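You operate a simulated robot arm through the tools that you are given. There is no shell and no other tool. Be economical: measure what you need, move in short steps, check, and stop when the job is done.

You run a simulated two-armed robot. Do the job below in one go: nothing can be reset, and whatever is moved stays where it is left.

## Task
On the top of the small bench, fold the grey cloth in half.

It is judged by the outcome, as a careful person would: the job done as asked, and still so three seconds after it is handed in. It fails if anything else is knocked over, pushed out of place, dropped, spilled or broken. Flat cloth is picked up by pressing the open fingertips on it (5 to 10 N) and closing them slowly along it; thin cloth reads only 2 to 8 mm in the jaws.

## Robot
Two 7-joint arms with two-finger parallel grippers on one trunk, on a base that drives. Base frame: it is fixed to the floor where the robot stands at the start and does not move with it; the origin is under the middle of the robot, x ahead of it, y to its left, z up. Units: mm, rad, N and s.
The left shoulder is at the start at [70, 133, 1101], the right one opposite. With the tool pointing down near the work surface each hand reaches from about 100 to 640 mm from the robot's upright axis, wherever it stands, measured 20 degrees to its own side. Places, roughly: top of the small bench [600, 800, 800]. Payload 1.57 kg a hand.
The tool frame of a hand sits at the grasp point between the pads (the TCP): z along the fingers, y along the line on which they close. The tips reach 30 mm beyond it. Largest opening 80 mm; finger width 17, thickness 12; the body of the gripper, 40 by 82 mm, starts 80 mm behind the TCP.
Orientation is that of the tool frame in the base frame, as a unit quaternion [x, y, z, w]. With the fingers straight down and closing along the base's y, the tool's x points along the base's -x, its y along +y and its z along -z.

## Interface
- The arms move only by the tool play_rows. It takes "left_targets", "right_targets" or both (then of equal length, played together; a hand with none holds still); each is a list of rows, each an object (a shift or turn left out is 0, a gripper value left out holds the last) with "offset": the shift along the base's x, y, z in units of 150 mm (1.0 is 150 mm), a list of three; "delta_rot": the turn, a rotation vector about the base's x, y, z in units of 180 degrees (1.0 is 180 degrees), a list of three; "hand": the opening in per cent of the stroke, from 0 (shut) to 100 (fully open). In form: [{"offset": [tx, ty, tz], "delta_rot": [ax, ay, az], "hand": hand}, ...]. A call has 1 to 12 rows; each row is the pose to reach, as a shift and turn from the pose commanded when the call began. A call with a number of a shift or a turn outside -1 to 1 is refused whole. Each row takes 0.2 s and may step no farther than 50 mm and 0.15 rad from the row before; otherwise, or with a gripper value out of range, the whole call is refused. Where a pose cannot be reached the arm comes as near as it can. A force on the tool above 40 N (or 10 N above the force at the start of the call, whichever is more), or a blocked arm, ends the call early, and 0.2 s more pass. Each finger travels about 153 mm/s and halts on what it meets, pressing with about 27 N; the grip force reading is that of the motor and also rises with nothing between the fingers. The clock runs only during rows and for 0.2 s after the last one: add rows that repeat a pose to give the fingers time. The reply holds the time, the measured pose of the TCP, the force on the tool along the base axes, the opening and the grip force, in the units named above and with some noise, with the torque about the TCP (base axes, N m) and any sound that the robot's microphone picked up, and new pictures: "pictures" is both (left out), scene, wrist or none (wrist: the cameras of the hands that moved).
- Cameras (640 x 400 px; columns grow to the right, rows downward): "scene" is now at [125.1, -27, 1310.6]; the picture's right is [-0.34, -0.94, 0.00], its down [-0.71, 0.26, -0.66] and it looks along [0.62, -0.23, -0.75] (base axes); focal length 279 px, centre (320, 200). "left" rides on the left gripper at [72, 7, -122] in its tool frame; the picture's right is [-0.09, 1.00, 0.00], its down [-0.84, -0.08, -0.54] and it looks along [-0.54, -0.05, 0.84] (tool axes); focal length 238 px, centre (320, 200). "right" rides on the right gripper at [72, -7, -122] in its tool frame; the picture's right is [0.09, 1.00, 0.00], its down [-0.84, 0.08, -0.54] and it looks along [-0.54, 0.05, 0.84] (tool axes); focal length 238 px, centre (320, 200). There is no depth. A picture from a camera that has moved, and an enlarged one, comes with that camera's place and axes in the base frame and with its lens.
- slide_trunk(by): slides the trunk up (or, below 0, down) by that many mm; the arms and the scene camera ride with it, the base frame stays. It gives what a move gives, with no picture.
- roll_base(legs): drives the robot by 1 to 6 legs, each [ahead, left, turn to the left] in mm, mm and rad, along the robot's own axes; the way and the turn of a leg run together, so that a leg with both is an arc; at most 1500 mm and 3.142 rad a leg. The arms and the cameras ride along, it lands a little off, and it stops where it bumps. It gives what a move gives, and a new picture of the scene camera.
- aim_head(pan, tilt): turns the head with the scene camera to pan (to the left, within 1.501 rad either way) and tilt (down, from -0.506 to 1.204), counted from straight ahead of the robot. It gives what a move gives, and a new picture of the scene camera.
- close_up(camera, box): a new picture of the part [left, top, right, bottom] of that camera's present view, enlarged. It takes no simulated time.
- hand_in(): hands the job in; it is judged then, once.

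Work in short steps. Places have to be worked out from the pictures, the camera data and where the tool is seen: move nearer, look again, correct. Check each grasp and each placing, and mend what went wrong. You have 120 turns and 260 pictures in all, those below and enlarged ones among them. Open the grippers and draw the arms clear of the work before you hand the job in, unless the task says otherwise; then end with one line.

The tools are called after "Call:" by a JSON object that holds its "api" and its "payload". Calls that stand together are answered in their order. play_rows: Moves the arms, as the interface text tells. Its arguments: {"type":"object","properties":{"left_targets":{"type":"array"},"right_targets":{"type":"array"},"pictures":{"type":"string","enum":["both","scene","wrist","none"]}},"required":[]} The other tools are called the same way: slide_trunk (by) slides the trunk up or down; roll_base (legs) drives the base; aim_head (pan, tilt) turns the head that bears the scene camera; close_up (camera, box) takes an enlarged picture of a part of a camera's view; hand_in () hands the job in.

At the start:

```text
t: 0.0
left_tool_pos: [530.1, 104.5, 994.3]
left_orientation: [0.001, 1.0, 0.0, 0.0]
left_ft_force: [-0.2, 0.6, -0.4]
left_torque: [-0.02, 0.01, -0.01]
left_gripper_width: 80.0
left_finger_force: 0.1
right_tool_pos: [372.4, -283.4, 1009.8]
right_orientation: [0.0, 1.0, 0.001, 0.0]
right_ft_force: [-0.2, -0.2, -0.5]
right_torque: [0.03, 0.01, 0.02]
right_gripper_width: 80.0
right_finger_force: 0.0
trunk travel left (down, up): [-675.0, 265.0]
robot x, y, heading: [-0.6, -2.0, -0.0]
head pan, tilt: [-0.349, 0.848]
```

scene: 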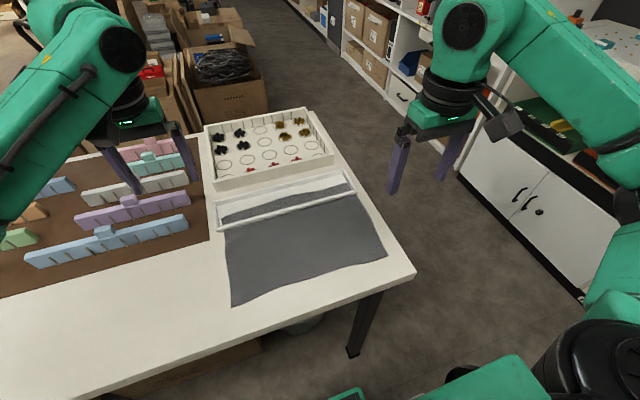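
right: 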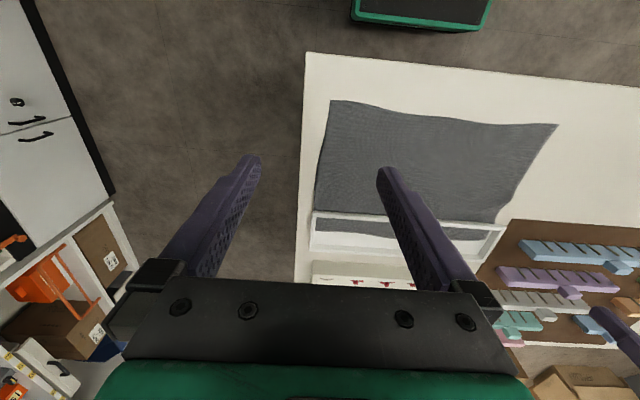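
left: 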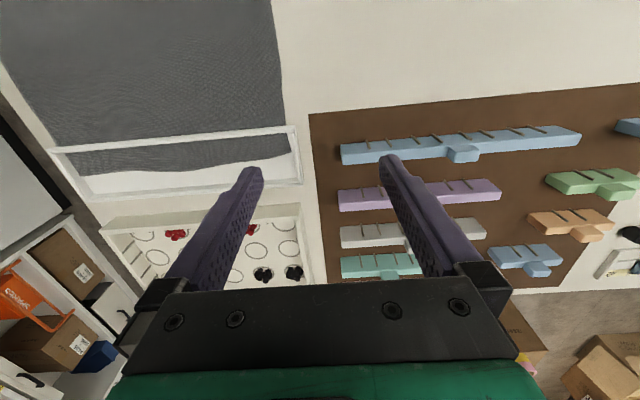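

The pictures show a table ahead with a grey cloth and a frame over its edge; the small bench should be to my left at [600, 800]. I turn the head there to look.

Call:
{"api": "aim_head", "payload": {"pan": 0.9, "tilt": 0.6}}

```text
t: 1.4
left_tool_pos: [529.9, 103.2, 995.2]
left_orientation: [0.0, 1.0, 0.0, 0.0]
left_ft_force: [-0.5, -0.2, 0.9]
left_torque: [0.01, 0.02, 0.03]
left_gripper_width: 80.0
left_finger_force: 0.1
right_tool_pos: [372.2, -283.8, 1010.3]
right_orientation: [0.0, 1.0, 0.0, 0.0]
right_ft_force: [0.2, -0.1, -0.6]
right_torque: [0.02, -0.04, -0.02]
right_gripper_width: 80.1
right_finger_force: 0.0
trunk travel left (down, up): [-675.0, 265.0]
robot x, y, heading: [3.3, 3.5, -0.002]
head pan, tilt: [0.901, 0.6]
camera scene: at [106.5, 68.9, 1331.4], right [0.78, -0.62, 0.0], down [-0.35, -0.44, -0.82], along [0.51, 0.65, -0.57], focal length 279 px, centre (320, 200)
```

scene: 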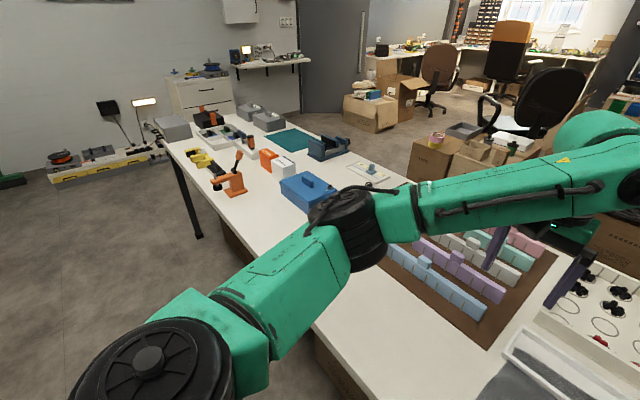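

The bench is one long top with the cloth at its right end. I look back at the cloth and enlarge it.

Call:
{"api": "aim_head", "payload": {"pan": -0.2, "tilt": 0.9}}

Call:
{"api": "close_up", "payload": {"camera": "scene", "box": [180, 100, 420, 320]}}

Call:
{"api": "close_up", "payload": {"camera": "right", "box": [280, 40, 580, 290]}}

Call:
{"api": "close_up", "payload": {"camera": "left", "box": [0, 60, 320, 290]}}

```text
t: 2.8
left_tool_pos: [530.4, 103.9, 994.8]
left_orientation: [-0.001, 1.0, 0.0, 0.0]
left_ft_force: [-0.3, -0.5, 0.4]
left_torque: [0.06, 0.0, 0.0]
left_gripper_width: 79.9
left_finger_force: 0.0
right_tool_pos: [371.4, -284.6, 1010.1]
right_orientation: [-0.001, 1.0, 0.0, 0.0]
right_ft_force: [0.6, -0.1, 0.2]
right_torque: [-0.03, 0.0, -0.01]
right_gripper_width: 80.2
right_finger_force: 0.1
trunk travel left (down, up): [-675.0, 265.0]
robot x, y, heading: [-0.6, 0.3, -0.002]
head pan, tilt: [-0.201, 0.901]
camera scene: at [125.5, -15.2, 1306.6], right [-0.2, -0.98, 0.0], down [-0.77, 0.16, -0.62], along [0.61, -0.12, -0.78], focal length 279 px, centre (320, 200)
```

scene: 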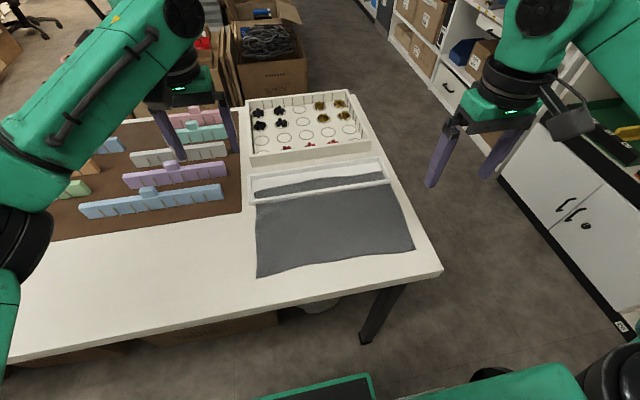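

```text
1.82 times, centred on (300, 210) of scene
camera zoom: at [125.5, -15.2, 1306.6], right [-0.2, -0.98, 0.0], down [-0.77, 0.16, -0.62], along [0.61, -0.12, -0.78], focal length 506 px, centre (356, 182)
```

zoom: 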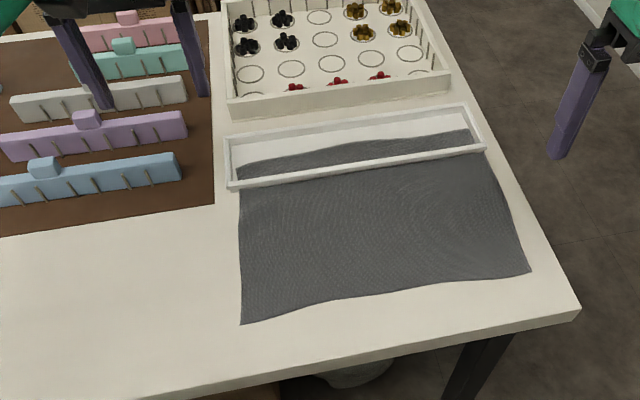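

```text
1.60 times, centred on (430, 165) of right
camera zoom: at [299.7, -290.5, 1131.2], right [-0.09, 1.0, 0.0], down [0.84, 0.08, 0.54], along [0.54, 0.05, -0.84], focal length 381 px, centre (144, 256)
```

zoom: 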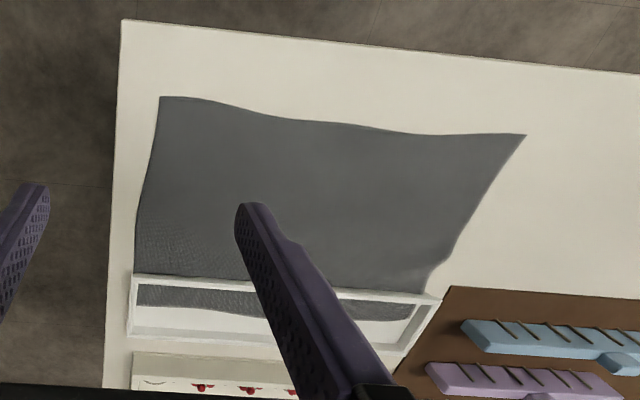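

```text
1.74 times, centred on (160, 175) of left
camera zoom: at [457.3, 109.6, 1115.3], right [0.09, 1.0, 0.0], down [0.84, -0.08, 0.54], along [0.54, -0.05, -0.84], focal length 414 px, centre (598, 244)
```

zoom: 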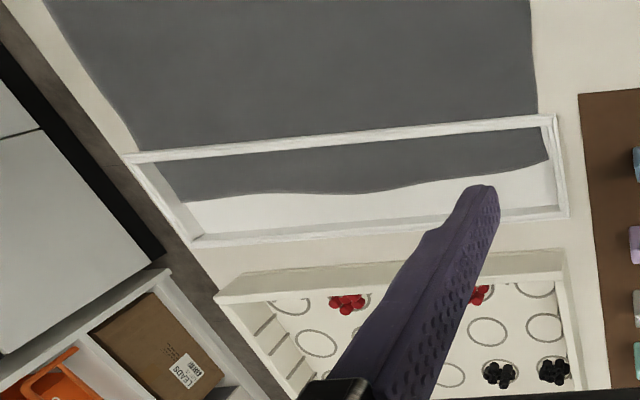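

The cloth seems to be about 225 (x) by 325 (y) mm, x 357–581, y −265–60, and its far 45 mm lies under or inside a low white frame. I bring the left hand lower and back to look at the frame's end closely.

Call:
{"api": "play_rows", "payload": {"left_targets": [{"offset": [-0.25, 0, -0.1]}, {"offset": [-0.5, 0, -0.25]}, {"offset": [-0.75, 0, -0.45]}, {"offset": [-0.85, -0.2, -0.6]}], "pictures": "wrist"}}

Call:
{"api": "close_up", "payload": {"camera": "left", "box": [120, 0, 440, 200]}}

```text
t: 3.8
left_tool_pos: [402.1, 70.3, 900.0]
left_orientation: [0.0, 1.0, 0.001, 0.0]
left_ft_force: [-0.3, 0.1, 0.2]
left_torque: [0.03, 0.01, -0.03]
left_gripper_width: 80.0
left_finger_force: 0.1
right_tool_pos: [372.2, -285.5, 1009.2]
right_orientation: [0.0, 1.0, 0.001, 0.0]
right_ft_force: [0.3, -0.3, 0.4]
right_torque: [0.02, -0.02, -0.02]
right_gripper_width: 80.0
right_finger_force: 0.0
trunk travel left (down, up): [-675.0, 265.0]
robot x, y, heading: [-0.2, -0.9, 0.005]
head pan, tilt: [-0.201, 0.901]
camera left: at [330.5, 77.3, 1022.5], right [0.09, 1.0, 0.0], down [0.84, -0.08, 0.54], along [0.54, -0.05, -0.84], focal length 238 px, centre (320, 200)
```

left: 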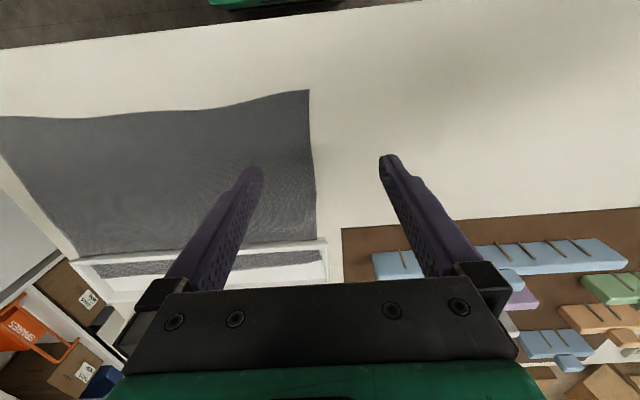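

```text
2.00 times, centred on (280, 100) of left
camera zoom: at [330.5, 77.3, 1022.5], right [0.09, 1.0, 0.0], down [0.84, -0.08, 0.54], along [0.54, -0.05, -0.84], focal length 477 px, centre (400, 400)
```

zoom: 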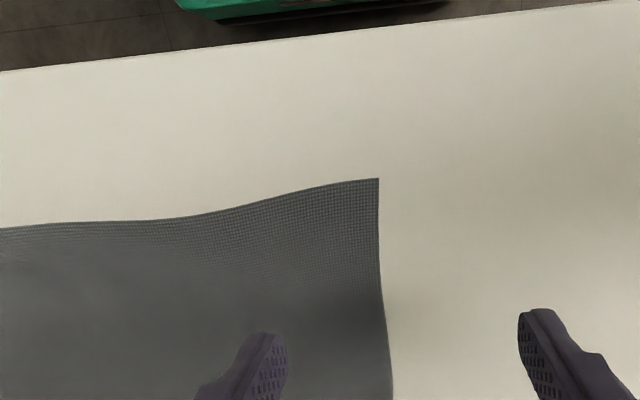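

Call:
{"api": "close_up", "payload": {"camera": "left", "box": [60, 225, 200, 315]}}

Call:
{"api": "close_up", "payload": {"camera": "left", "box": [220, 225, 360, 315]}}

Call:
{"api": "close_up", "payload": {"camera": "scene", "box": [240, 150, 330, 210]}}

Call:
{"api": "close_up", "payload": {"camera": "scene", "box": [330, 140, 420, 200]}}

```text
4.44 times, centred on (130, 270) of left
camera zoom: at [330.5, 77.3, 1022.5], right [0.09, 1.0, 0.0], down [0.84, -0.08, 0.54], along [0.54, -0.05, -0.84], focal length 1059 px, centre (1164, -111)
```

zoom: 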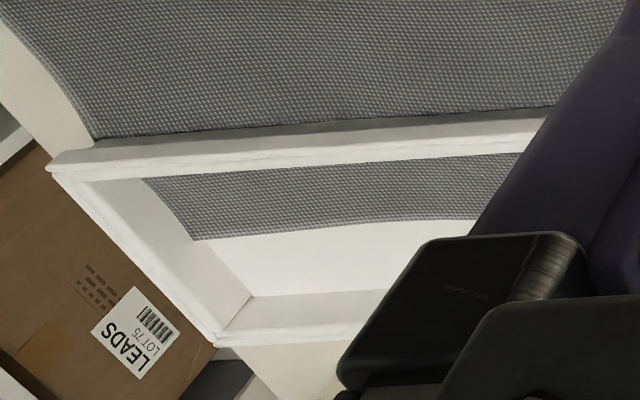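

```text
4.44 times, centred on (290, 270) of left
camera zoom: at [330.5, 77.3, 1022.5], right [0.09, 1.0, 0.0], down [0.84, -0.08, 0.54], along [0.54, -0.05, -0.84], focal length 1059 px, centre (453, -111)
```

zoom: 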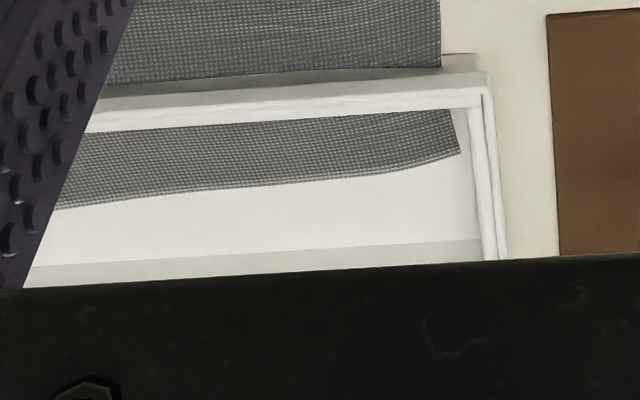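

```text
6.67 times, centred on (285, 180) of scene
camera zoom: at [125.9, -17.1, 1306.6], right [-0.2, -0.98, 0.0], down [-0.77, 0.16, -0.62], along [0.61, -0.12, -0.78], focal length 1857 px, centre (553, 333)
```

zoom: 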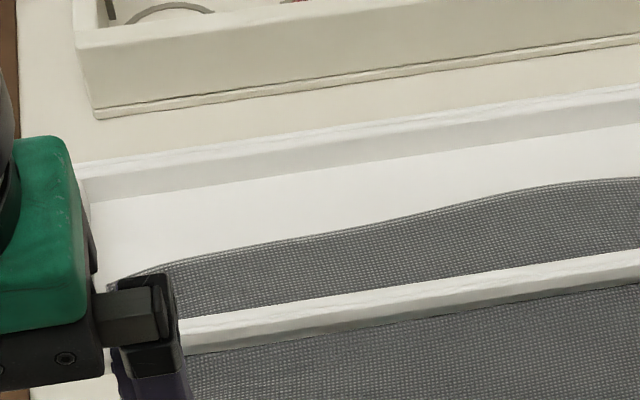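

```text
6.67 times, centred on (375, 170) of scene
camera zoom: at [125.9, -17.1, 1306.6], right [-0.2, -0.98, 0.0], down [-0.77, 0.16, -0.62], along [0.61, -0.12, -0.78], focal length 1857 px, centre (-47, 400)
```

zoom: 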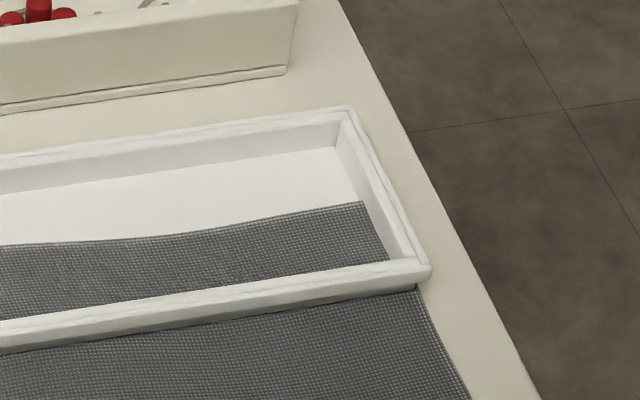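

The frame is a low tray-like rim (about 15–18 mm high); the cloth's far strip passes under its front bar. My plan is to grip the near corners (≈[360,65] and [357,−268]), draw the cloth gently out toward me, then fold near edge to far edge. First I bring both hands over the near corners with fingers partly closed.

Call:
{"api": "play_rows", "payload": {"left_targets": [{"offset": [-0.07, -0.06, 0], "hand": 32}, {"offset": [-0.14, -0.12, -0.06]}, {"offset": [-0.2, -0.18, -0.12]}, {"offset": [-0.2, -0.18, -0.2]}], "right_targets": [{"offset": [0, 0.06, -0.25], "hand": 32}, {"offset": [0, 0.12, -0.5]}, {"offset": [0, 0.2, -0.75]}, {"offset": [0, 0.24, -0.92]}], "pictures": "both"}}

```text
t: 4.8
left_tool_pos: [372.2, 46.4, 873.6]
left_orientation: [0.0, 1.0, 0.001, 0.0]
left_ft_force: [-0.4, 0.6, 0.1]
left_torque: [0.02, 0.0, 0.0]
left_gripper_width: 26.0
left_finger_force: 0.0
right_tool_pos: [370.5, -247.9, 872.5]
right_orientation: [0.0, 1.0, 0.0, 0.001]
right_ft_force: [-0.6, -0.9, 0.7]
right_torque: [-0.01, -0.04, 0.0]
right_gripper_width: 25.7
right_finger_force: 0.1
trunk travel left (down, up): [-675.0, 265.0]
robot x, y, heading: [-0.6, -1.4, 0.004]
head pan, tilt: [-0.201, 0.901]
camera scene: at [125.9, -15.3, 1306.6], right [-0.2, -0.98, 0.0], down [-0.77, 0.16, -0.62], along [0.61, -0.12, -0.78], focal length 279 px, centre (320, 200)
camera right: at [299.0, -253.9, 993.0], right [-0.09, 1.0, 0.0], down [0.84, 0.08, 0.54], along [0.54, 0.05, -0.84], focal length 238 px, centre (320, 200)
camera left: at [300.1, 51.5, 994.4], right [0.09, 1.0, 0.0], down [0.84, -0.08, 0.54], along [0.54, -0.05, -0.84], focal length 238 px, centre (320, 200)
```

scene: 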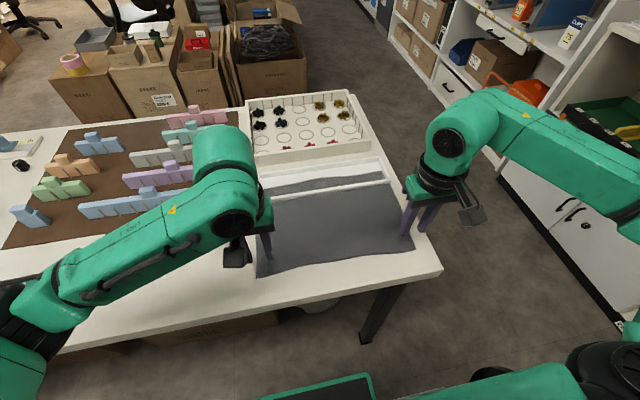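
right: 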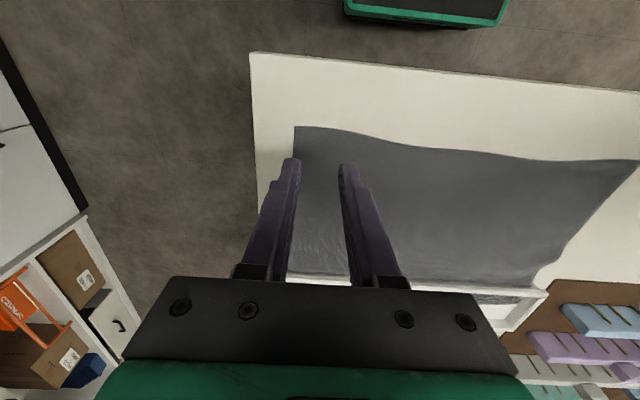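
left: 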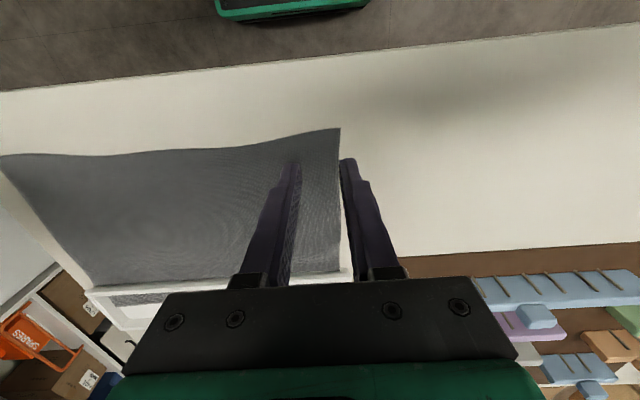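

Corners now measure [358,63] (left) and [355,−268] (right). I shift each hand ~10 mm inward and nearer the edge and lower to just above the cloth.

Call:
{"api": "play_rows", "payload": {"left_targets": [{"offset": [-0.02, -0.07, -0.1]}, {"offset": [-0.02, -0.07, -0.2]}, {"offset": [-0.02, -0.07, -0.26]}], "right_targets": [{"offset": [-0.03, 0.055, -0.1]}, {"offset": [-0.03, 0.055, -0.2]}, {"offset": [-0.03, 0.055, -0.25]}], "pictures": "wrist"}}

```text
t: 5.6
left_tool_pos: [367.4, 35.0, 834.1]
left_orientation: [0.0, 1.0, 0.0, -0.001]
left_ft_force: [-0.3, 0.1, -0.8]
left_torque: [-0.03, -0.02, -0.02]
left_gripper_width: 25.4
left_finger_force: 0.1
right_tool_pos: [367.7, -239.9, 832.4]
right_orientation: [0.0, 1.0, -0.001, 0.0]
right_ft_force: [0.3, 0.5, -0.6]
right_torque: [-0.02, -0.01, 0.0]
right_gripper_width: 25.7
right_finger_force: 0.1
trunk travel left (down, up): [-675.0, 265.0]
robot x, y, heading: [-0.4, -0.4, 0.002]
head pan, tilt: [-0.201, 0.901]
camera right: at [294.9, -246.7, 954.6], right [-0.09, 1.0, 0.0], down [0.84, 0.08, 0.54], along [0.54, 0.05, -0.84], focal length 238 px, centre (320, 200)
camera left: at [295.6, 41.6, 955.6], right [0.09, 1.0, 0.0], down [0.84, -0.08, 0.54], along [0.54, -0.05, -0.84], focal length 238 px, centre (320, 200)
```

right: 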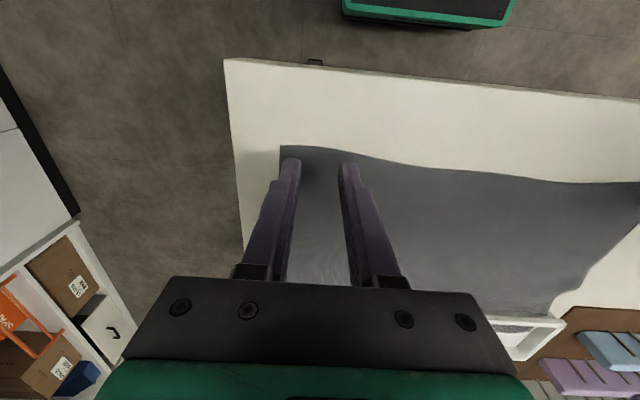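
left: 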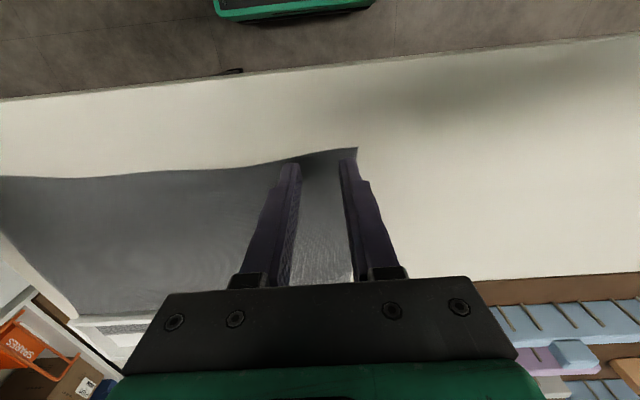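

Tips sit just above the cloth at both corners. I lower in small steps and read the force.

Call:
{"api": "play_rows", "payload": {"left_targets": [{"offset": [0, 0, -0.015]}, {"offset": [0, 0, -0.025]}, {"offset": [0, 0, -0.03]}], "right_targets": [{"offset": [0, 0, -0.01]}, {"offset": [0, 0, -0.017]}, {"offset": [0, 0, -0.022]}], "pictures": "none"}}

```text
t: 6.4
left_tool_pos: [369.3, 35.2, 830.0]
left_orientation: [0.0, 1.0, 0.0, 0.0]
left_ft_force: [0.6, -0.2, -0.7]
left_torque: [-0.03, 0.01, -0.03]
left_gripper_width: 25.3
left_finger_force: 0.0
right_tool_pos: [367.2, -241.1, 831.3]
right_orientation: [0.0, 1.0, 0.0, 0.0]
right_ft_force: [-0.5, -1.4, 0.0]
right_torque: [0.02, -0.02, -0.05]
right_gripper_width: 25.8
right_finger_force: 0.1
trunk travel left (down, up): [-675.0, 265.0]
robot x, y, heading: [-0.6, -3.5, -0.001]
head pan, tilt: [-0.201, 0.901]
```

No contact yet; a few mm more.

Call:
{"api": "play_rows", "payload": {"left_targets": [{"offset": [0, 0, -0.01]}, {"offset": [0, 0, -0.02]}], "right_targets": [{"offset": [0, 0, -0.01]}, {"offset": [0, 0, -0.02]}], "pictures": "none"}}

```text
t: 7.0
left_tool_pos: [368.4, 35.7, 827.7]
left_orientation: [0.0, 1.0, 0.0, 0.0]
left_ft_force: [-0.1, 0.1, -0.3]
left_torque: [0.03, -0.01, 0.0]
left_gripper_width: 25.6
left_finger_force: 0.0
right_tool_pos: [366.7, -240.3, 827.7]
right_orientation: [0.0, 1.0, 0.0, 0.0]
right_ft_force: [-0.6, -0.1, 0.6]
right_torque: [0.0, -0.02, 0.0]
right_gripper_width: 25.8
right_finger_force: 0.2
trunk travel left (down, up): [-675.0, 265.0]
robot x, y, heading: [0.7, -2.7, -0.004]
head pan, tilt: [-0.201, 0.901]
```

Still free; continue down.

Call:
{"api": "play_rows", "payload": {"left_targets": [{"offset": [0, 0, -0.01]}, {"offset": [0, 0, -0.02]}], "right_targets": [{"offset": [0, 0, -0.01]}, {"offset": [0, 0, -0.02]}], "pictures": "none"}}

```text
t: 7.6
left_tool_pos: [368.8, 34.7, 824.5]
left_orientation: [-0.001, 1.0, 0.0, -0.001]
left_ft_force: [-1.0, -0.4, 0.1]
left_torque: [0.02, 0.0, 0.02]
left_gripper_width: 25.7
left_finger_force: 0.0
right_tool_pos: [368.0, -239.5, 825.2]
right_orientation: [0.0, 1.0, 0.0, 0.0]
right_ft_force: [-0.9, 0.9, 0.7]
right_torque: [-0.02, -0.01, -0.02]
right_gripper_width: 25.4
right_finger_force: 0.0
trunk travel left (down, up): [-675.0, 265.0]
robot x, y, heading: [0.3, 2.2, -0.003]
head pan, tilt: [-0.201, 0.901]
```

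Still free at TCP 825; continue in 1.5 mm steps.

Call:
{"api": "play_rows", "payload": {"left_targets": [{"offset": [0, 0, -0.01]}, {"offset": [0, 0, -0.02]}, {"offset": [0, 0, -0.03]}], "right_targets": [{"offset": [0, 0, -0.01]}, {"offset": [0, 0, -0.02]}, {"offset": [0, 0, -0.03]}], "pictures": "wrist"}}

```text
t: 8.4
left_tool_pos: [369.8, 36.5, 819.8]
left_orientation: [0.0, 1.0, 0.0, 0.0]
left_ft_force: [1.0, 0.4, 0.0]
left_torque: [0.01, -0.02, 0.01]
left_gripper_width: 25.9
left_finger_force: 0.1
right_tool_pos: [367.1, -239.2, 819.5]
right_orientation: [0.0, 1.0, 0.0, -0.001]
right_ft_force: [-1.2, -0.2, 0.2]
right_torque: [0.01, -0.01, 0.0]
right_gripper_width: 25.4
right_finger_force: 0.1
trunk travel left (down, up): [-675.0, 265.0]
robot x, y, heading: [3.9, 0.1, -0.0]
head pan, tilt: [-0.201, 0.901]
camera right: at [295.1, -245.6, 941.9], right [-0.09, 1.0, 0.0], down [0.84, 0.08, 0.54], along [0.54, 0.05, -0.84], focal length 238 px, centre (320, 200)
camera left: at [296.8, 42.5, 941.8], right [0.09, 1.0, 0.0], down [0.84, -0.08, 0.54], along [0.54, -0.05, -0.84], focal length 238 px, centre (320, 200)
```

right: 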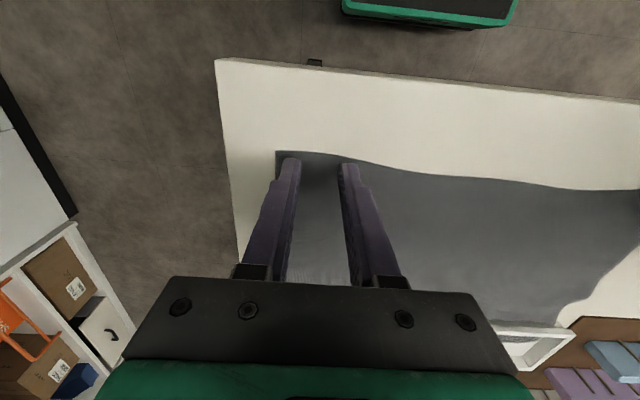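
left: 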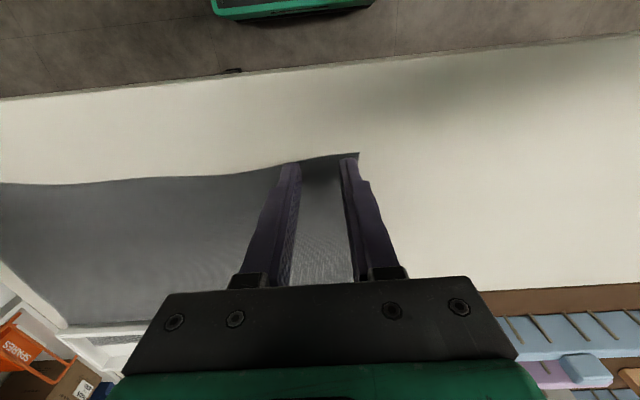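

The surface is lower than 790; continue.

Call:
{"api": "play_rows", "payload": {"left_targets": [{"offset": [0, 0, -0.01]}, {"offset": [0, 0, -0.02]}, {"offset": [0, 0, -0.03]}], "right_targets": [{"offset": [0, 0, -0.01]}, {"offset": [0, 0, -0.02]}, {"offset": [0, 0, -0.03]}], "pictures": "none"}}

```text
t: 9.2
left_tool_pos: [368.2, 35.5, 815.4]
left_orientation: [0.001, 1.0, 0.0, 0.0]
left_ft_force: [0.0, -0.8, -0.8]
left_torque: [0.01, 0.0, 0.01]
left_gripper_width: 25.6
left_finger_force: 0.0
right_tool_pos: [367.9, -238.9, 816.6]
right_orientation: [0.0, 1.0, -0.001, -0.001]
right_ft_force: [1.2, -0.1, -0.7]
right_torque: [0.01, 0.01, -0.01]
right_gripper_width: 25.5
right_finger_force: 0.1
trunk travel left (down, up): [-675.0, 265.0]
robot x, y, heading: [-1.8, -2.9, -0.005]
head pan, tilt: [-0.201, 0.901]
```

Call:
{"api": "play_rows", "payload": {"left_targets": [{"offset": [0, 0, -0.01]}, {"offset": [0, 0, -0.02]}, {"offset": [0, 0, -0.03]}], "right_targets": [{"offset": [0, 0, -0.01]}, {"offset": [0, 0, -0.02]}, {"offset": [0, 0, -0.03]}], "pictures": "none"}}

Call:
{"api": "close_up", "payload": {"camera": "left", "box": [240, 120, 400, 220]}}

```text
t: 10.0
left_tool_pos: [369.1, 36.3, 810.7]
left_orientation: [0.0, 1.0, -0.001, 0.001]
left_ft_force: [-0.7, -0.6, 3.9]
left_torque: [0.01, -0.04, -0.02]
left_gripper_width: 25.6
left_finger_force: 0.1
right_tool_pos: [369.0, -239.2, 811.7]
right_orientation: [0.0, 1.0, 0.0, 0.001]
right_ft_force: [1.1, 0.7, 2.1]
right_torque: [0.0, -0.02, -0.01]
right_gripper_width: 25.8
right_finger_force: 0.1
trunk travel left (down, up): [-675.0, 265.0]
robot x, y, heading: [-2.6, -2.1, 0.001]
head pan, tilt: [-0.201, 0.901]
```

```text
4.00 times, centred on (320, 170) of left
camera zoom: at [296.2, 42.5, 932.9], right [0.09, 1.0, 0.0], down [0.84, -0.08, 0.54], along [0.54, -0.05, -0.84], focal length 953 px, centre (320, 320)
```

zoom: 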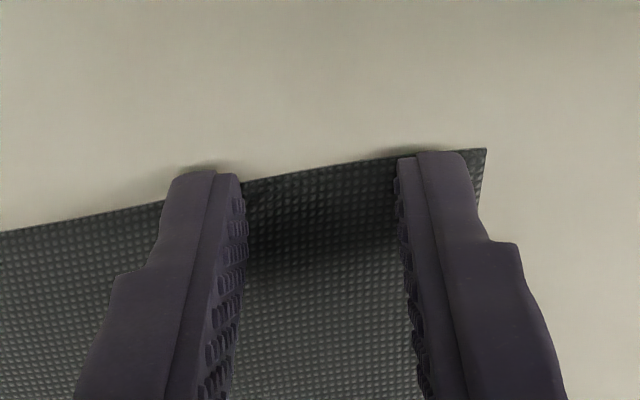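

Contact at TCP ≈811 (surface ≈781). The left inner finger is right on the edge, so I lift, shift 5 mm inward and press again to about 7 N; the right gets pressed similarly.

Call:
{"api": "play_rows", "payload": {"left_targets": [{"offset": [0, 0, 0.04]}, {"offset": [0.035, 0, 0.04]}, {"offset": [0.035, 0, 0.01]}, {"offset": [0.035, 0, -0.012]}], "right_targets": [{"offset": [0, 0, 0.04]}, {"offset": [0.02, 0, 0.04]}, {"offset": [0.02, 0, 0.01]}, {"offset": [0.02, 0, -0.017]}], "pictures": "none"}}

Call:
{"api": "close_up", "payload": {"camera": "left", "box": [240, 120, 400, 220]}}

Call:
{"api": "close_up", "payload": {"camera": "right", "box": [240, 120, 400, 220]}}

```text
t: 11.0
left_tool_pos: [372.5, 35.5, 812.1]
left_orientation: [0.0, 1.0, -0.001, 0.002]
left_ft_force: [1.3, 1.3, 12.9]
left_torque: [-0.02, -0.02, 0.0]
left_gripper_width: 25.6
left_finger_force: 0.1
right_tool_pos: [369.3, -239.9, 811.5]
right_orientation: [0.0, 1.0, 0.0, 0.003]
right_ft_force: [0.6, -3.1, 14.3]
right_torque: [-0.04, -0.04, -0.01]
right_gripper_width: 25.7
right_finger_force: 0.0
trunk travel left (down, up): [-675.0, 265.0]
robot x, y, heading: [1.4, -1.2, -0.003]
head pan, tilt: [-0.201, 0.901]
```

```text
4.00 times, centred on (320, 170) of left
camera zoom: at [300.4, 42.3, 932.5], right [0.09, 1.0, 0.0], down [0.83, -0.08, 0.55], along [0.54, -0.05, -0.84], focal length 953 px, centre (320, 320)
```

zoom: 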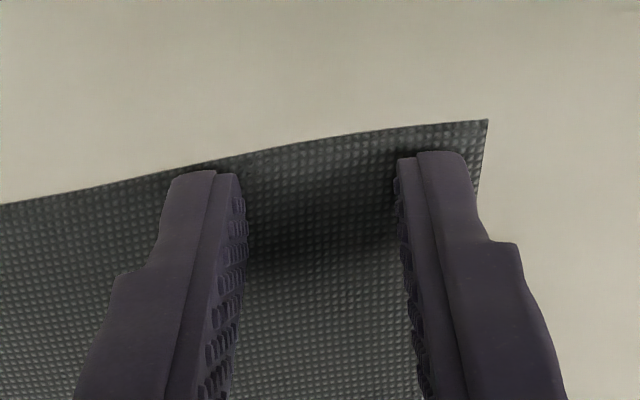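

```text
4.00 times, centred on (320, 170) of right
camera zoom: at [297.2, -246.2, 932.2], right [-0.09, 1.0, 0.0], down [0.83, 0.08, 0.55], along [0.54, 0.05, -0.84], focal length 953 px, centre (320, 320)
```

zoom: 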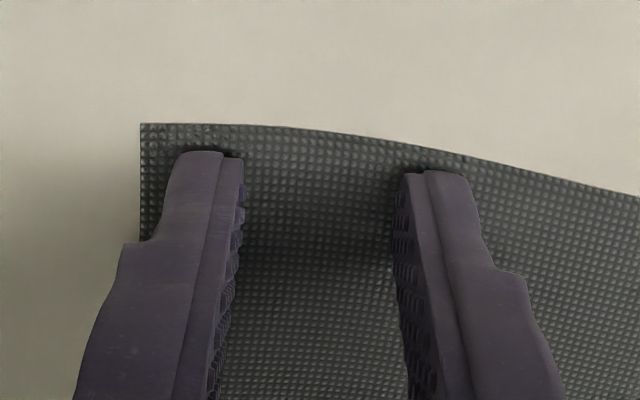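

Both well placed, pressing 13–14 N; I ease to about 8 N and close the fingers slowly.

Call:
{"api": "play_rows", "payload": {"left_targets": [{"offset": [0, 0, 0.007], "hand": 30}, {"offset": [0, 0, 0.007], "hand": 26}, {"offset": [0, 0, 0.007], "hand": 22}, {"offset": [0, 0, 0.007], "hand": 18}, {"offset": [0, 0, 0.007], "hand": 14}, {"offset": [0, 0, 0.007], "hand": 10}, {"offset": [0, 0, 0.007], "hand": 6}, {"offset": [0, 0, 0.007], "hand": 2}, {"offset": [0, 0, 0.007], "hand": 0}, {"offset": [0, 0, 0.007], "hand": 0}], "right_targets": [{"offset": [0, 0, 0.009], "hand": 30}, {"offset": [0, 0, 0.009], "hand": 26}, {"offset": [0, 0, 0.009], "hand": 22}, {"offset": [0, 0, 0.009], "hand": 18}, {"offset": [0, 0, 0.009], "hand": 14}, {"offset": [0, 0, 0.009], "hand": 10}, {"offset": [0, 0, 0.009], "hand": 6}, {"offset": [0, 0, 0.009], "hand": 2}, {"offset": [0, 0, 0.009], "hand": 0}, {"offset": [0, 0, 0.009], "hand": 0}], "pictures": "wrist"}}

```text
t: 13.2
left_tool_pos: [372.1, 36.8, 810.7]
left_orientation: [0.0, 1.0, 0.0, 0.001]
left_ft_force: [-0.4, -0.2, 18.5]
left_torque: [-0.02, -0.04, -0.04]
left_gripper_width: 0.0
left_finger_force: 21.1
right_tool_pos: [368.7, -239.7, 811.5]
right_orientation: [0.0, 1.0, 0.0, 0.001]
right_ft_force: [0.0, -1.5, 8.6]
right_torque: [-0.01, -0.09, -0.03]
right_gripper_width: 0.0
right_finger_force: 21.6
trunk travel left (down, up): [-675.0, 265.0]
robot x, y, heading: [-1.2, 0.4, 0.0]
head pan, tilt: [-0.201, 0.901]
camera right: at [295.9, -246.3, 932.5], right [-0.09, 1.0, 0.0], down [0.84, 0.08, 0.54], along [0.54, 0.05, -0.84], focal length 238 px, centre (320, 200)
camera left: at [299.4, 42.1, 932.6], right [0.09, 1.0, 0.0], down [0.83, -0.08, 0.55], along [0.54, -0.05, -0.84], focal length 238 px, centre (320, 200)
```

right: 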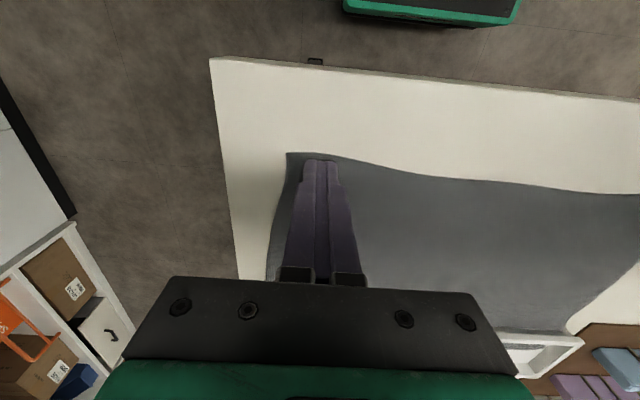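
left: 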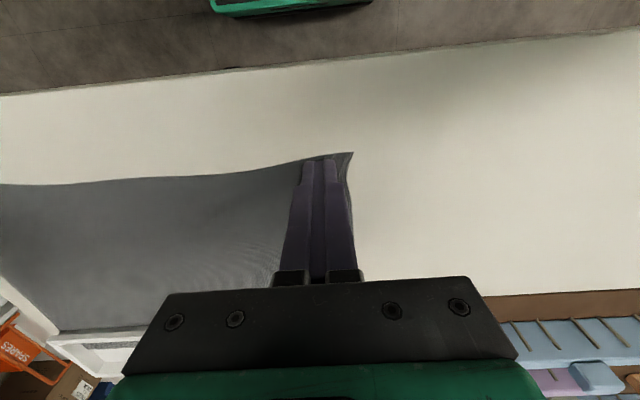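

Both read 0 mm, so likely nothing is pinched. I enlarge to see.

Call:
{"api": "close_up", "payload": {"camera": "left", "box": [240, 120, 400, 220]}}

Call:
{"api": "close_up", "payload": {"camera": "right", "box": [240, 120, 400, 220]}}

```text
4.00 times, centred on (320, 170) of left
camera zoom: at [299.4, 42.1, 932.6], right [0.09, 1.0, 0.0], down [0.83, -0.08, 0.55], along [0.54, -0.05, -0.84], focal length 953 px, centre (320, 320)
```

zoom: 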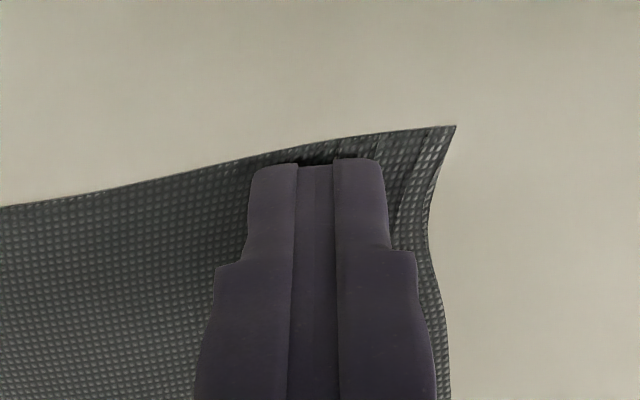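

```text
4.00 times, centred on (320, 170) of right
camera zoom: at [295.9, -246.3, 932.5], right [-0.09, 1.0, 0.0], down [0.84, 0.08, 0.54], along [0.54, 0.05, -0.84], focal length 953 px, centre (320, 320)
```

zoom: 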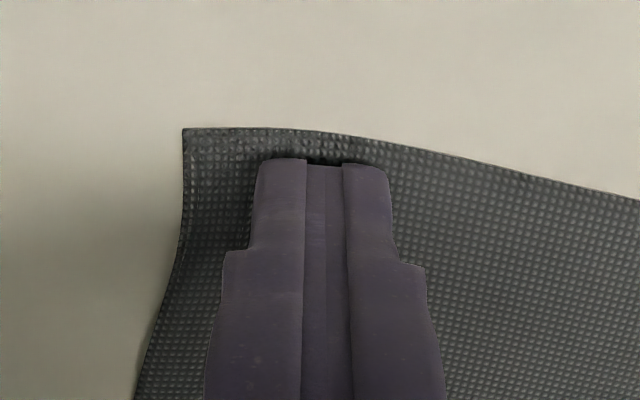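

Nothing pinched; the cloth merely slid a few mm. I retry with a wider opening (48 mm), set further inward, pressing about the same.

Call:
{"api": "play_rows", "payload": {"left_targets": [{"offset": [0, 0, 0.08], "hand": 0}, {"offset": [0.01, -0.09, 0.12], "hand": 60}, {"offset": [0.01, -0.09, 0.12]}, {"offset": [0.01, -0.09, 0.06]}, {"offset": [0.01, -0.09, 0.02]}, {"offset": [0.01, -0.09, 0]}], "right_targets": [{"offset": [0, 0, 0.08], "hand": 0}, {"offset": [0.01, 0.09, 0.12], "hand": 60}, {"offset": [0.01, 0.09, 0.12]}, {"offset": [0.01, 0.09, 0.06]}, {"offset": [0.01, 0.09, 0.02]}, {"offset": [0.01, 0.09, 0]}], "pictures": "none"}}

Call:
{"api": "close_up", "payload": {"camera": "left", "box": [240, 120, 400, 220]}}

Call:
{"api": "close_up", "payload": {"camera": "right", "box": [240, 120, 400, 220]}}

```text
t: 14.6
left_tool_pos: [375.8, 22.9, 811.8]
left_orientation: [0.0, 1.0, 0.0, 0.002]
left_ft_force: [0.8, 0.0, 10.9]
left_torque: [0.07, 0.03, 0.02]
left_gripper_width: 47.7
left_finger_force: 0.0
right_tool_pos: [371.0, -225.5, 811.2]
right_orientation: [0.0, 1.0, 0.0, 0.001]
right_ft_force: [0.6, 0.3, 4.7]
right_torque: [0.0, -0.01, -0.02]
right_gripper_width: 48.1
right_finger_force: 0.1
trunk travel left (down, up): [-675.0, 265.0]
robot x, y, heading: [3.2, -2.3, 0.002]
head pan, tilt: [-0.201, 0.901]
```

```text
4.00 times, centred on (320, 170) of left
camera zoom: at [302.9, 28.9, 932.6], right [0.09, 1.0, 0.0], down [0.83, -0.08, 0.55], along [0.54, -0.05, -0.84], focal length 953 px, centre (320, 320)
```

zoom: 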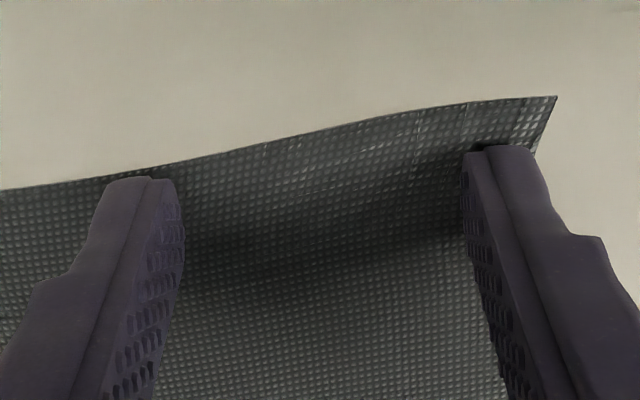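

```text
4.00 times, centred on (320, 170) of right
camera zoom: at [298.3, -232.2, 932.7], right [-0.09, 1.0, 0.0], down [0.84, 0.08, 0.54], along [0.54, 0.05, -0.84], focal length 953 px, centre (320, 320)
```

zoom: 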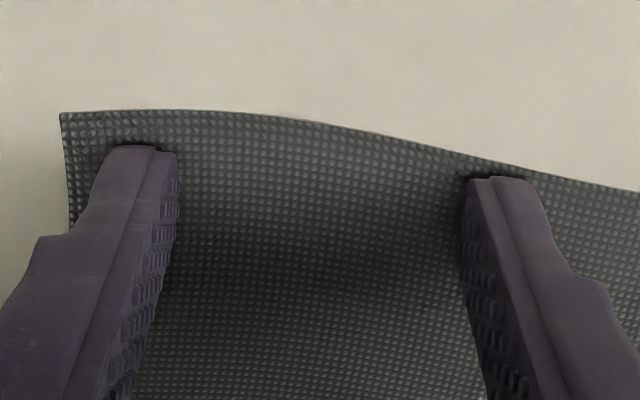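

Good placement, 11 N and 5 N. I close slowly to about 12 % with the right pressed a little more, then look.

Call:
{"api": "play_rows", "payload": {"left_targets": [{"hand": 56}, {"hand": 52}, {"hand": 48}, {"hand": 44}, {"hand": 40}, {"hand": 36}, {"hand": 32}, {"hand": 28}, {"hand": 24}, {"hand": 20}, {"hand": 16}, {"hand": 12}], "right_targets": [{"offset": [0, 0, -0.006], "hand": 56}, {"offset": [0, 0, -0.006], "hand": 52}, {"offset": [0, 0, -0.006], "hand": 48}, {"offset": [0, 0, -0.006], "hand": 44}, {"offset": [0, 0, -0.006], "hand": 40}, {"offset": [0, 0, -0.006], "hand": 36}, {"offset": [0, 0, -0.006], "hand": 32}, {"offset": [0, 0, -0.006], "hand": 28}, {"offset": [0, 0, -0.006], "hand": 24}, {"offset": [0, 0, -0.006], "hand": 20}, {"offset": [0, 0, -0.006], "hand": 16}, {"offset": [0, 0, -0.006], "hand": 12}], "pictures": "none"}}

Call:
{"api": "close_up", "payload": {"camera": "left", "box": [240, 120, 400, 220]}}

Call:
{"api": "close_up", "payload": {"camera": "right", "box": [240, 120, 400, 220]}}

```text
t: 17.2
left_tool_pos: [373.9, 23.7, 812.8]
left_orientation: [0.0, 1.0, -0.001, 0.002]
left_ft_force: [0.8, -3.7, 15.5]
left_torque: [-0.04, -0.06, -0.05]
left_gripper_width: 11.5
left_finger_force: 1.9
right_tool_pos: [368.8, -225.6, 811.9]
right_orientation: [0.0, 1.0, 0.001, 0.002]
right_ft_force: [0.3, 3.0, 20.6]
right_torque: [0.07, -0.08, -0.01]
right_gripper_width: 8.1
right_finger_force: 0.0
trunk travel left (down, up): [-675.0, 265.0]
robot x, y, heading: [0.6, 1.5, 0.0]
head pan, tilt: [-0.201, 0.901]
```

```text
4.00 times, centred on (320, 170) of left
camera zoom: at [300.8, 29.6, 932.6], right [0.09, 1.0, 0.0], down [0.83, -0.08, 0.55], along [0.54, -0.05, -0.84], focal length 953 px, centre (320, 320)
```

zoom: 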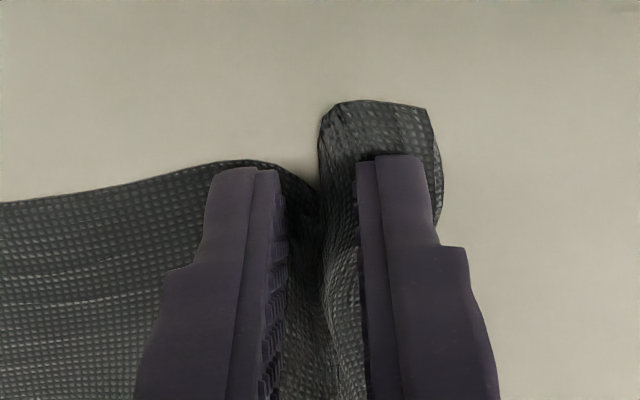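

```text
4.00 times, centred on (320, 170) of right
camera zoom: at [296.4, -231.6, 932.3], right [-0.09, 1.0, 0.0], down [0.83, 0.08, 0.55], along [0.54, 0.05, -0.84], focal length 953 px, centre (320, 320)
```

zoom: 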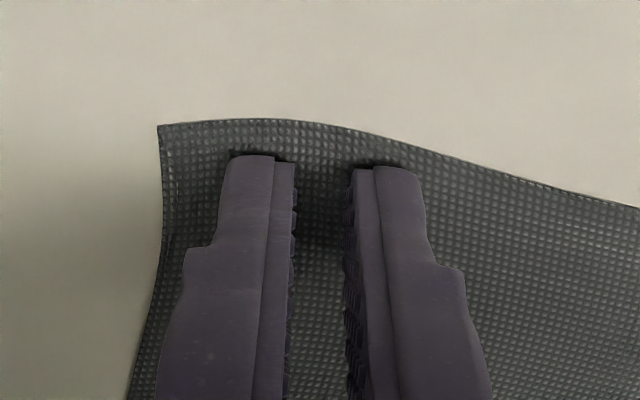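

Left has a ridge between its fingers; right slipped again. I close the left fully and reset the right with a firmer press.

Call:
{"api": "play_rows", "payload": {"left_targets": [{"hand": 10}, {"hand": 7}, {"hand": 4}, {"hand": 1}, {"hand": 0}, {"hand": 0}, {"hand": 0}], "right_targets": [{"offset": [0, 0, 0.06], "hand": 12}, {"offset": [0.02, 0.03, 0.1], "hand": 60}, {"offset": [0.02, 0.03, 0.1]}, {"offset": [0.02, 0.03, 0.04]}, {"offset": [0.02, 0.03, 0.01]}, {"offset": [0.02, 0.03, 0.0]}, {"offset": [0.02, 0.03, -0.005]}], "pictures": "none"}}

Call:
{"api": "close_up", "payload": {"camera": "left", "box": [240, 120, 400, 220]}}

Call:
{"api": "close_up", "payload": {"camera": "right", "box": [240, 120, 400, 220]}}

```text
t: 18.8
left_tool_pos: [374.5, 23.1, 811.9]
left_orientation: [0.001, 1.0, -0.001, 0.002]
left_ft_force: [5.4, -2.6, 22.2]
left_torque: [-0.1, -0.14, 0.01]
left_gripper_width: 2.6
left_finger_force: 23.6
right_tool_pos: [372.7, -222.4, 812.0]
right_orientation: [0.0, 1.0, 0.0, 0.002]
right_ft_force: [-1.3, -0.8, 13.1]
right_torque: [0.1, -0.05, 0.01]
right_gripper_width: 48.0
right_finger_force: 0.0
trunk travel left (down, up): [-675.0, 265.0]
robot x, y, heading: [-1.9, -1.1, 0.005]
head pan, tilt: [-0.201, 0.901]
```

```text
4.00 times, centred on (320, 170) of left
camera zoom: at [301.5, 28.7, 932.5], right [0.09, 1.0, 0.0], down [0.83, -0.08, 0.55], along [0.54, -0.05, -0.84], focal length 953 px, centre (320, 320)
```

zoom: 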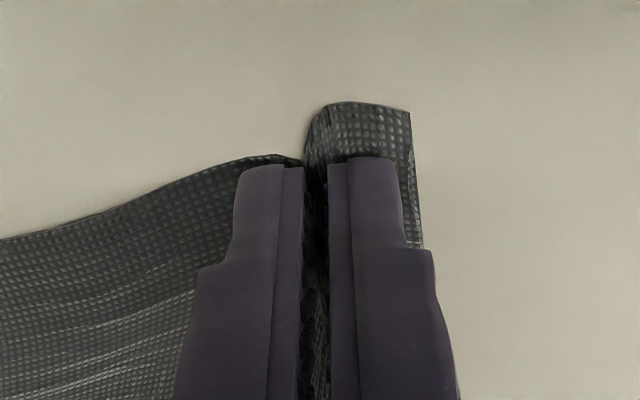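

```text
4.00 times, centred on (320, 170) of right
camera zoom: at [299.9, -227.9, 932.1], right [-0.09, 1.0, 0.0], down [0.83, 0.08, 0.55], along [0.54, 0.05, -0.84], focal length 953 px, centre (320, 320)
```

zoom: 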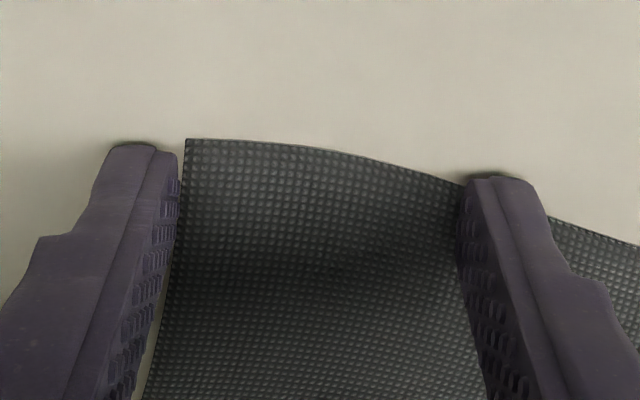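

Left holds 2.6 mm of cloth. The right corner has crept to ≈[363,−245], so I move the right hand inward 24 mm and a bit forward, then press.

Call:
{"api": "play_rows", "payload": {"right_targets": [{"offset": [0, 0, 0.08]}, {"offset": [0.06, 0.16, 0.08]}, {"offset": [0.06, 0.16, 0.03]}, {"offset": [0.06, 0.16, 0.01]}, {"offset": [0.06, 0.16, -0.002]}], "pictures": "none"}}

Call:
{"api": "close_up", "payload": {"camera": "right", "box": [240, 120, 400, 220]}}

```text
t: 20.0
left_tool_pos: [372.4, 23.3, 812.5]
left_orientation: [0.0, 1.0, -0.001, 0.001]
left_ft_force: [5.5, -1.5, 20.0]
left_torque: [-0.06, -0.21, 0.04]
left_gripper_width: 2.6
left_finger_force: 24.0
right_tool_pos: [381.2, -198.5, 811.3]
right_orientation: [-0.001, 1.0, 0.0, 0.003]
right_ft_force: [-3.4, -1.8, 21.7]
right_torque: [-0.23, 0.05, -0.02]
right_gripper_width: 48.0
right_finger_force: 0.1
trunk travel left (down, up): [-675.0, 265.0]
robot x, y, heading: [2.0, -0.9, -0.003]
head pan, tilt: [-0.201, 0.901]
```

```text
4.00 times, centred on (320, 170) of right
camera zoom: at [308.4, -204.1, 932.1], right [-0.09, 1.0, 0.0], down [0.83, 0.08, 0.55], along [0.55, 0.05, -0.84], focal length 953 px, centre (320, 320)
```

zoom: 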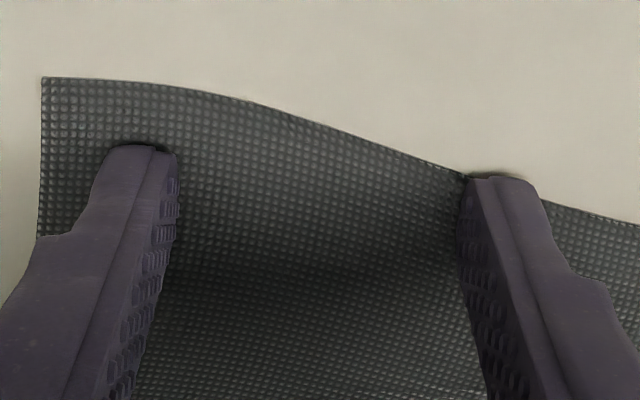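

The inner finger half overhangs the slanting edge; I lift, turn the hand slightly to follow the edge, go 6 mm further in, and press lighter.

Call:
{"api": "play_rows", "payload": {"right_targets": [{"offset": [0, 0, 0.05]}, {"offset": [0.04, -0.02, 0.05], "delta_rot": [0, 0, 0.04]}, {"offset": [0.04, -0.02, 0.02], "delta_rot": [0, 0, 0.06]}, {"offset": [0.04, -0.02, 0.007], "delta_rot": [0, 0, 0.06]}, {"offset": [0.04, -0.02, 0.007], "delta_rot": [0, 0, 0.06]}], "pictures": "none"}}

Call:
{"api": "close_up", "payload": {"camera": "right", "box": [240, 120, 400, 220]}}

```text
t: 21.2
left_tool_pos: [372.4, 21.3, 812.2]
left_orientation: [-0.001, 1.0, 0.0, 0.001]
left_ft_force: [-1.4, -0.8, 22.5]
left_torque: [0.02, 0.02, 0.0]
left_gripper_width: 2.5
left_finger_force: 23.8
right_tool_pos: [387.6, -200.3, 811.8]
right_orientation: [-0.094, 0.996, 0.0, 0.003]
right_ft_force: [-2.0, -0.2, 8.1]
right_torque: [-0.07, 0.04, 0.04]
right_gripper_width: 48.1
right_finger_force: 0.1
trunk travel left (down, up): [-675.0, 265.0]
robot x, y, heading: [-1.4, 2.4, -0.001]
head pan, tilt: [-0.201, 0.901]
```

```text
4.00 times, centred on (320, 170) of right
camera zoom: at [316.2, -220.4, 932.4], right [-0.28, 0.96, 0.0], down [0.8, 0.23, 0.55], along [0.52, 0.15, -0.84], focal length 953 px, centre (320, 320)
```

zoom: 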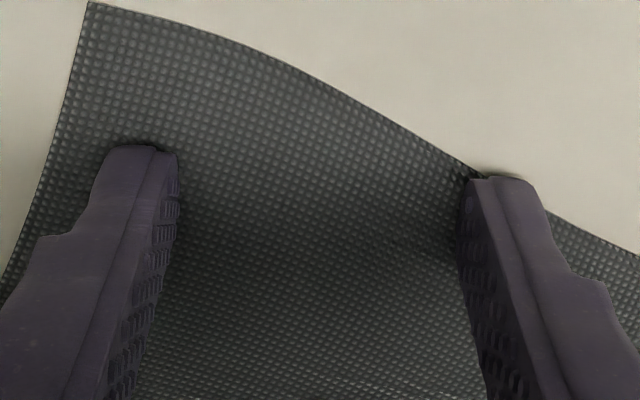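

That turned the wrong way; I lift and turn the other way.

Call:
{"api": "play_rows", "payload": {"right_targets": [{"offset": [0, 0, 0.06]}, {"offset": [0, 0, 0.06], "delta_rot": [0, 0, -0.045]}, {"offset": [-0.01, 0, 0.06], "delta_rot": [0, 0, -0.09]}, {"offset": [-0.02, 0, 0.06], "delta_rot": [0, 0, -0.12]}, {"offset": [-0.02, 0, 0.02], "delta_rot": [0, 0, -0.12]}, {"offset": [-0.02, 0, -0.001], "delta_rot": [0, 0, -0.12]}], "pictures": "none"}}

Call:
{"api": "close_up", "payload": {"camera": "right", "box": [240, 120, 400, 220]}}

```text
t: 22.6
left_tool_pos: [374.1, 23.2, 812.2]
left_orientation: [0.0, 1.0, 0.0, 0.001]
left_ft_force: [-1.7, -0.3, 20.2]
left_torque: [-0.01, 0.03, 0.03]
left_gripper_width: 2.5
left_finger_force: 23.6
right_tool_pos: [385.5, -201.4, 811.1]
right_orientation: [0.095, 0.996, 0.001, 0.003]
right_ft_force: [-1.0, -1.3, 7.6]
right_torque: [-0.13, 0.05, -0.01]
right_gripper_width: 47.9
right_finger_force: 0.0
trunk travel left (down, up): [-675.0, 265.0]
robot x, y, heading: [0.2, -3.7, -0.004]
head pan, tilt: [-0.201, 0.901]
```

```text
4.00 times, centred on (320, 170) of right
camera zoom: at [311.8, -193.8, 932.4], right [0.1, 1.0, 0.0], down [0.83, -0.08, 0.55], along [0.54, -0.05, -0.84], focal length 953 px, centre (320, 320)
```

zoom: 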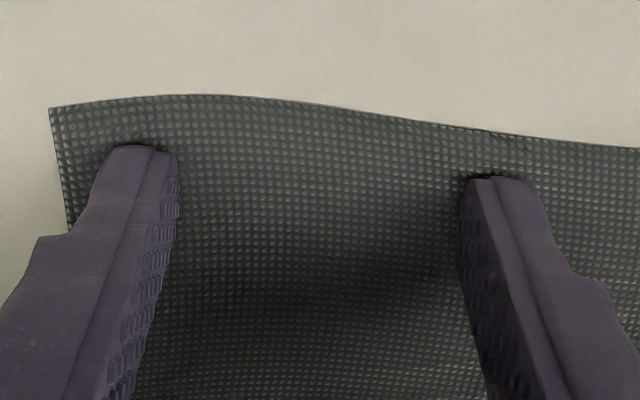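

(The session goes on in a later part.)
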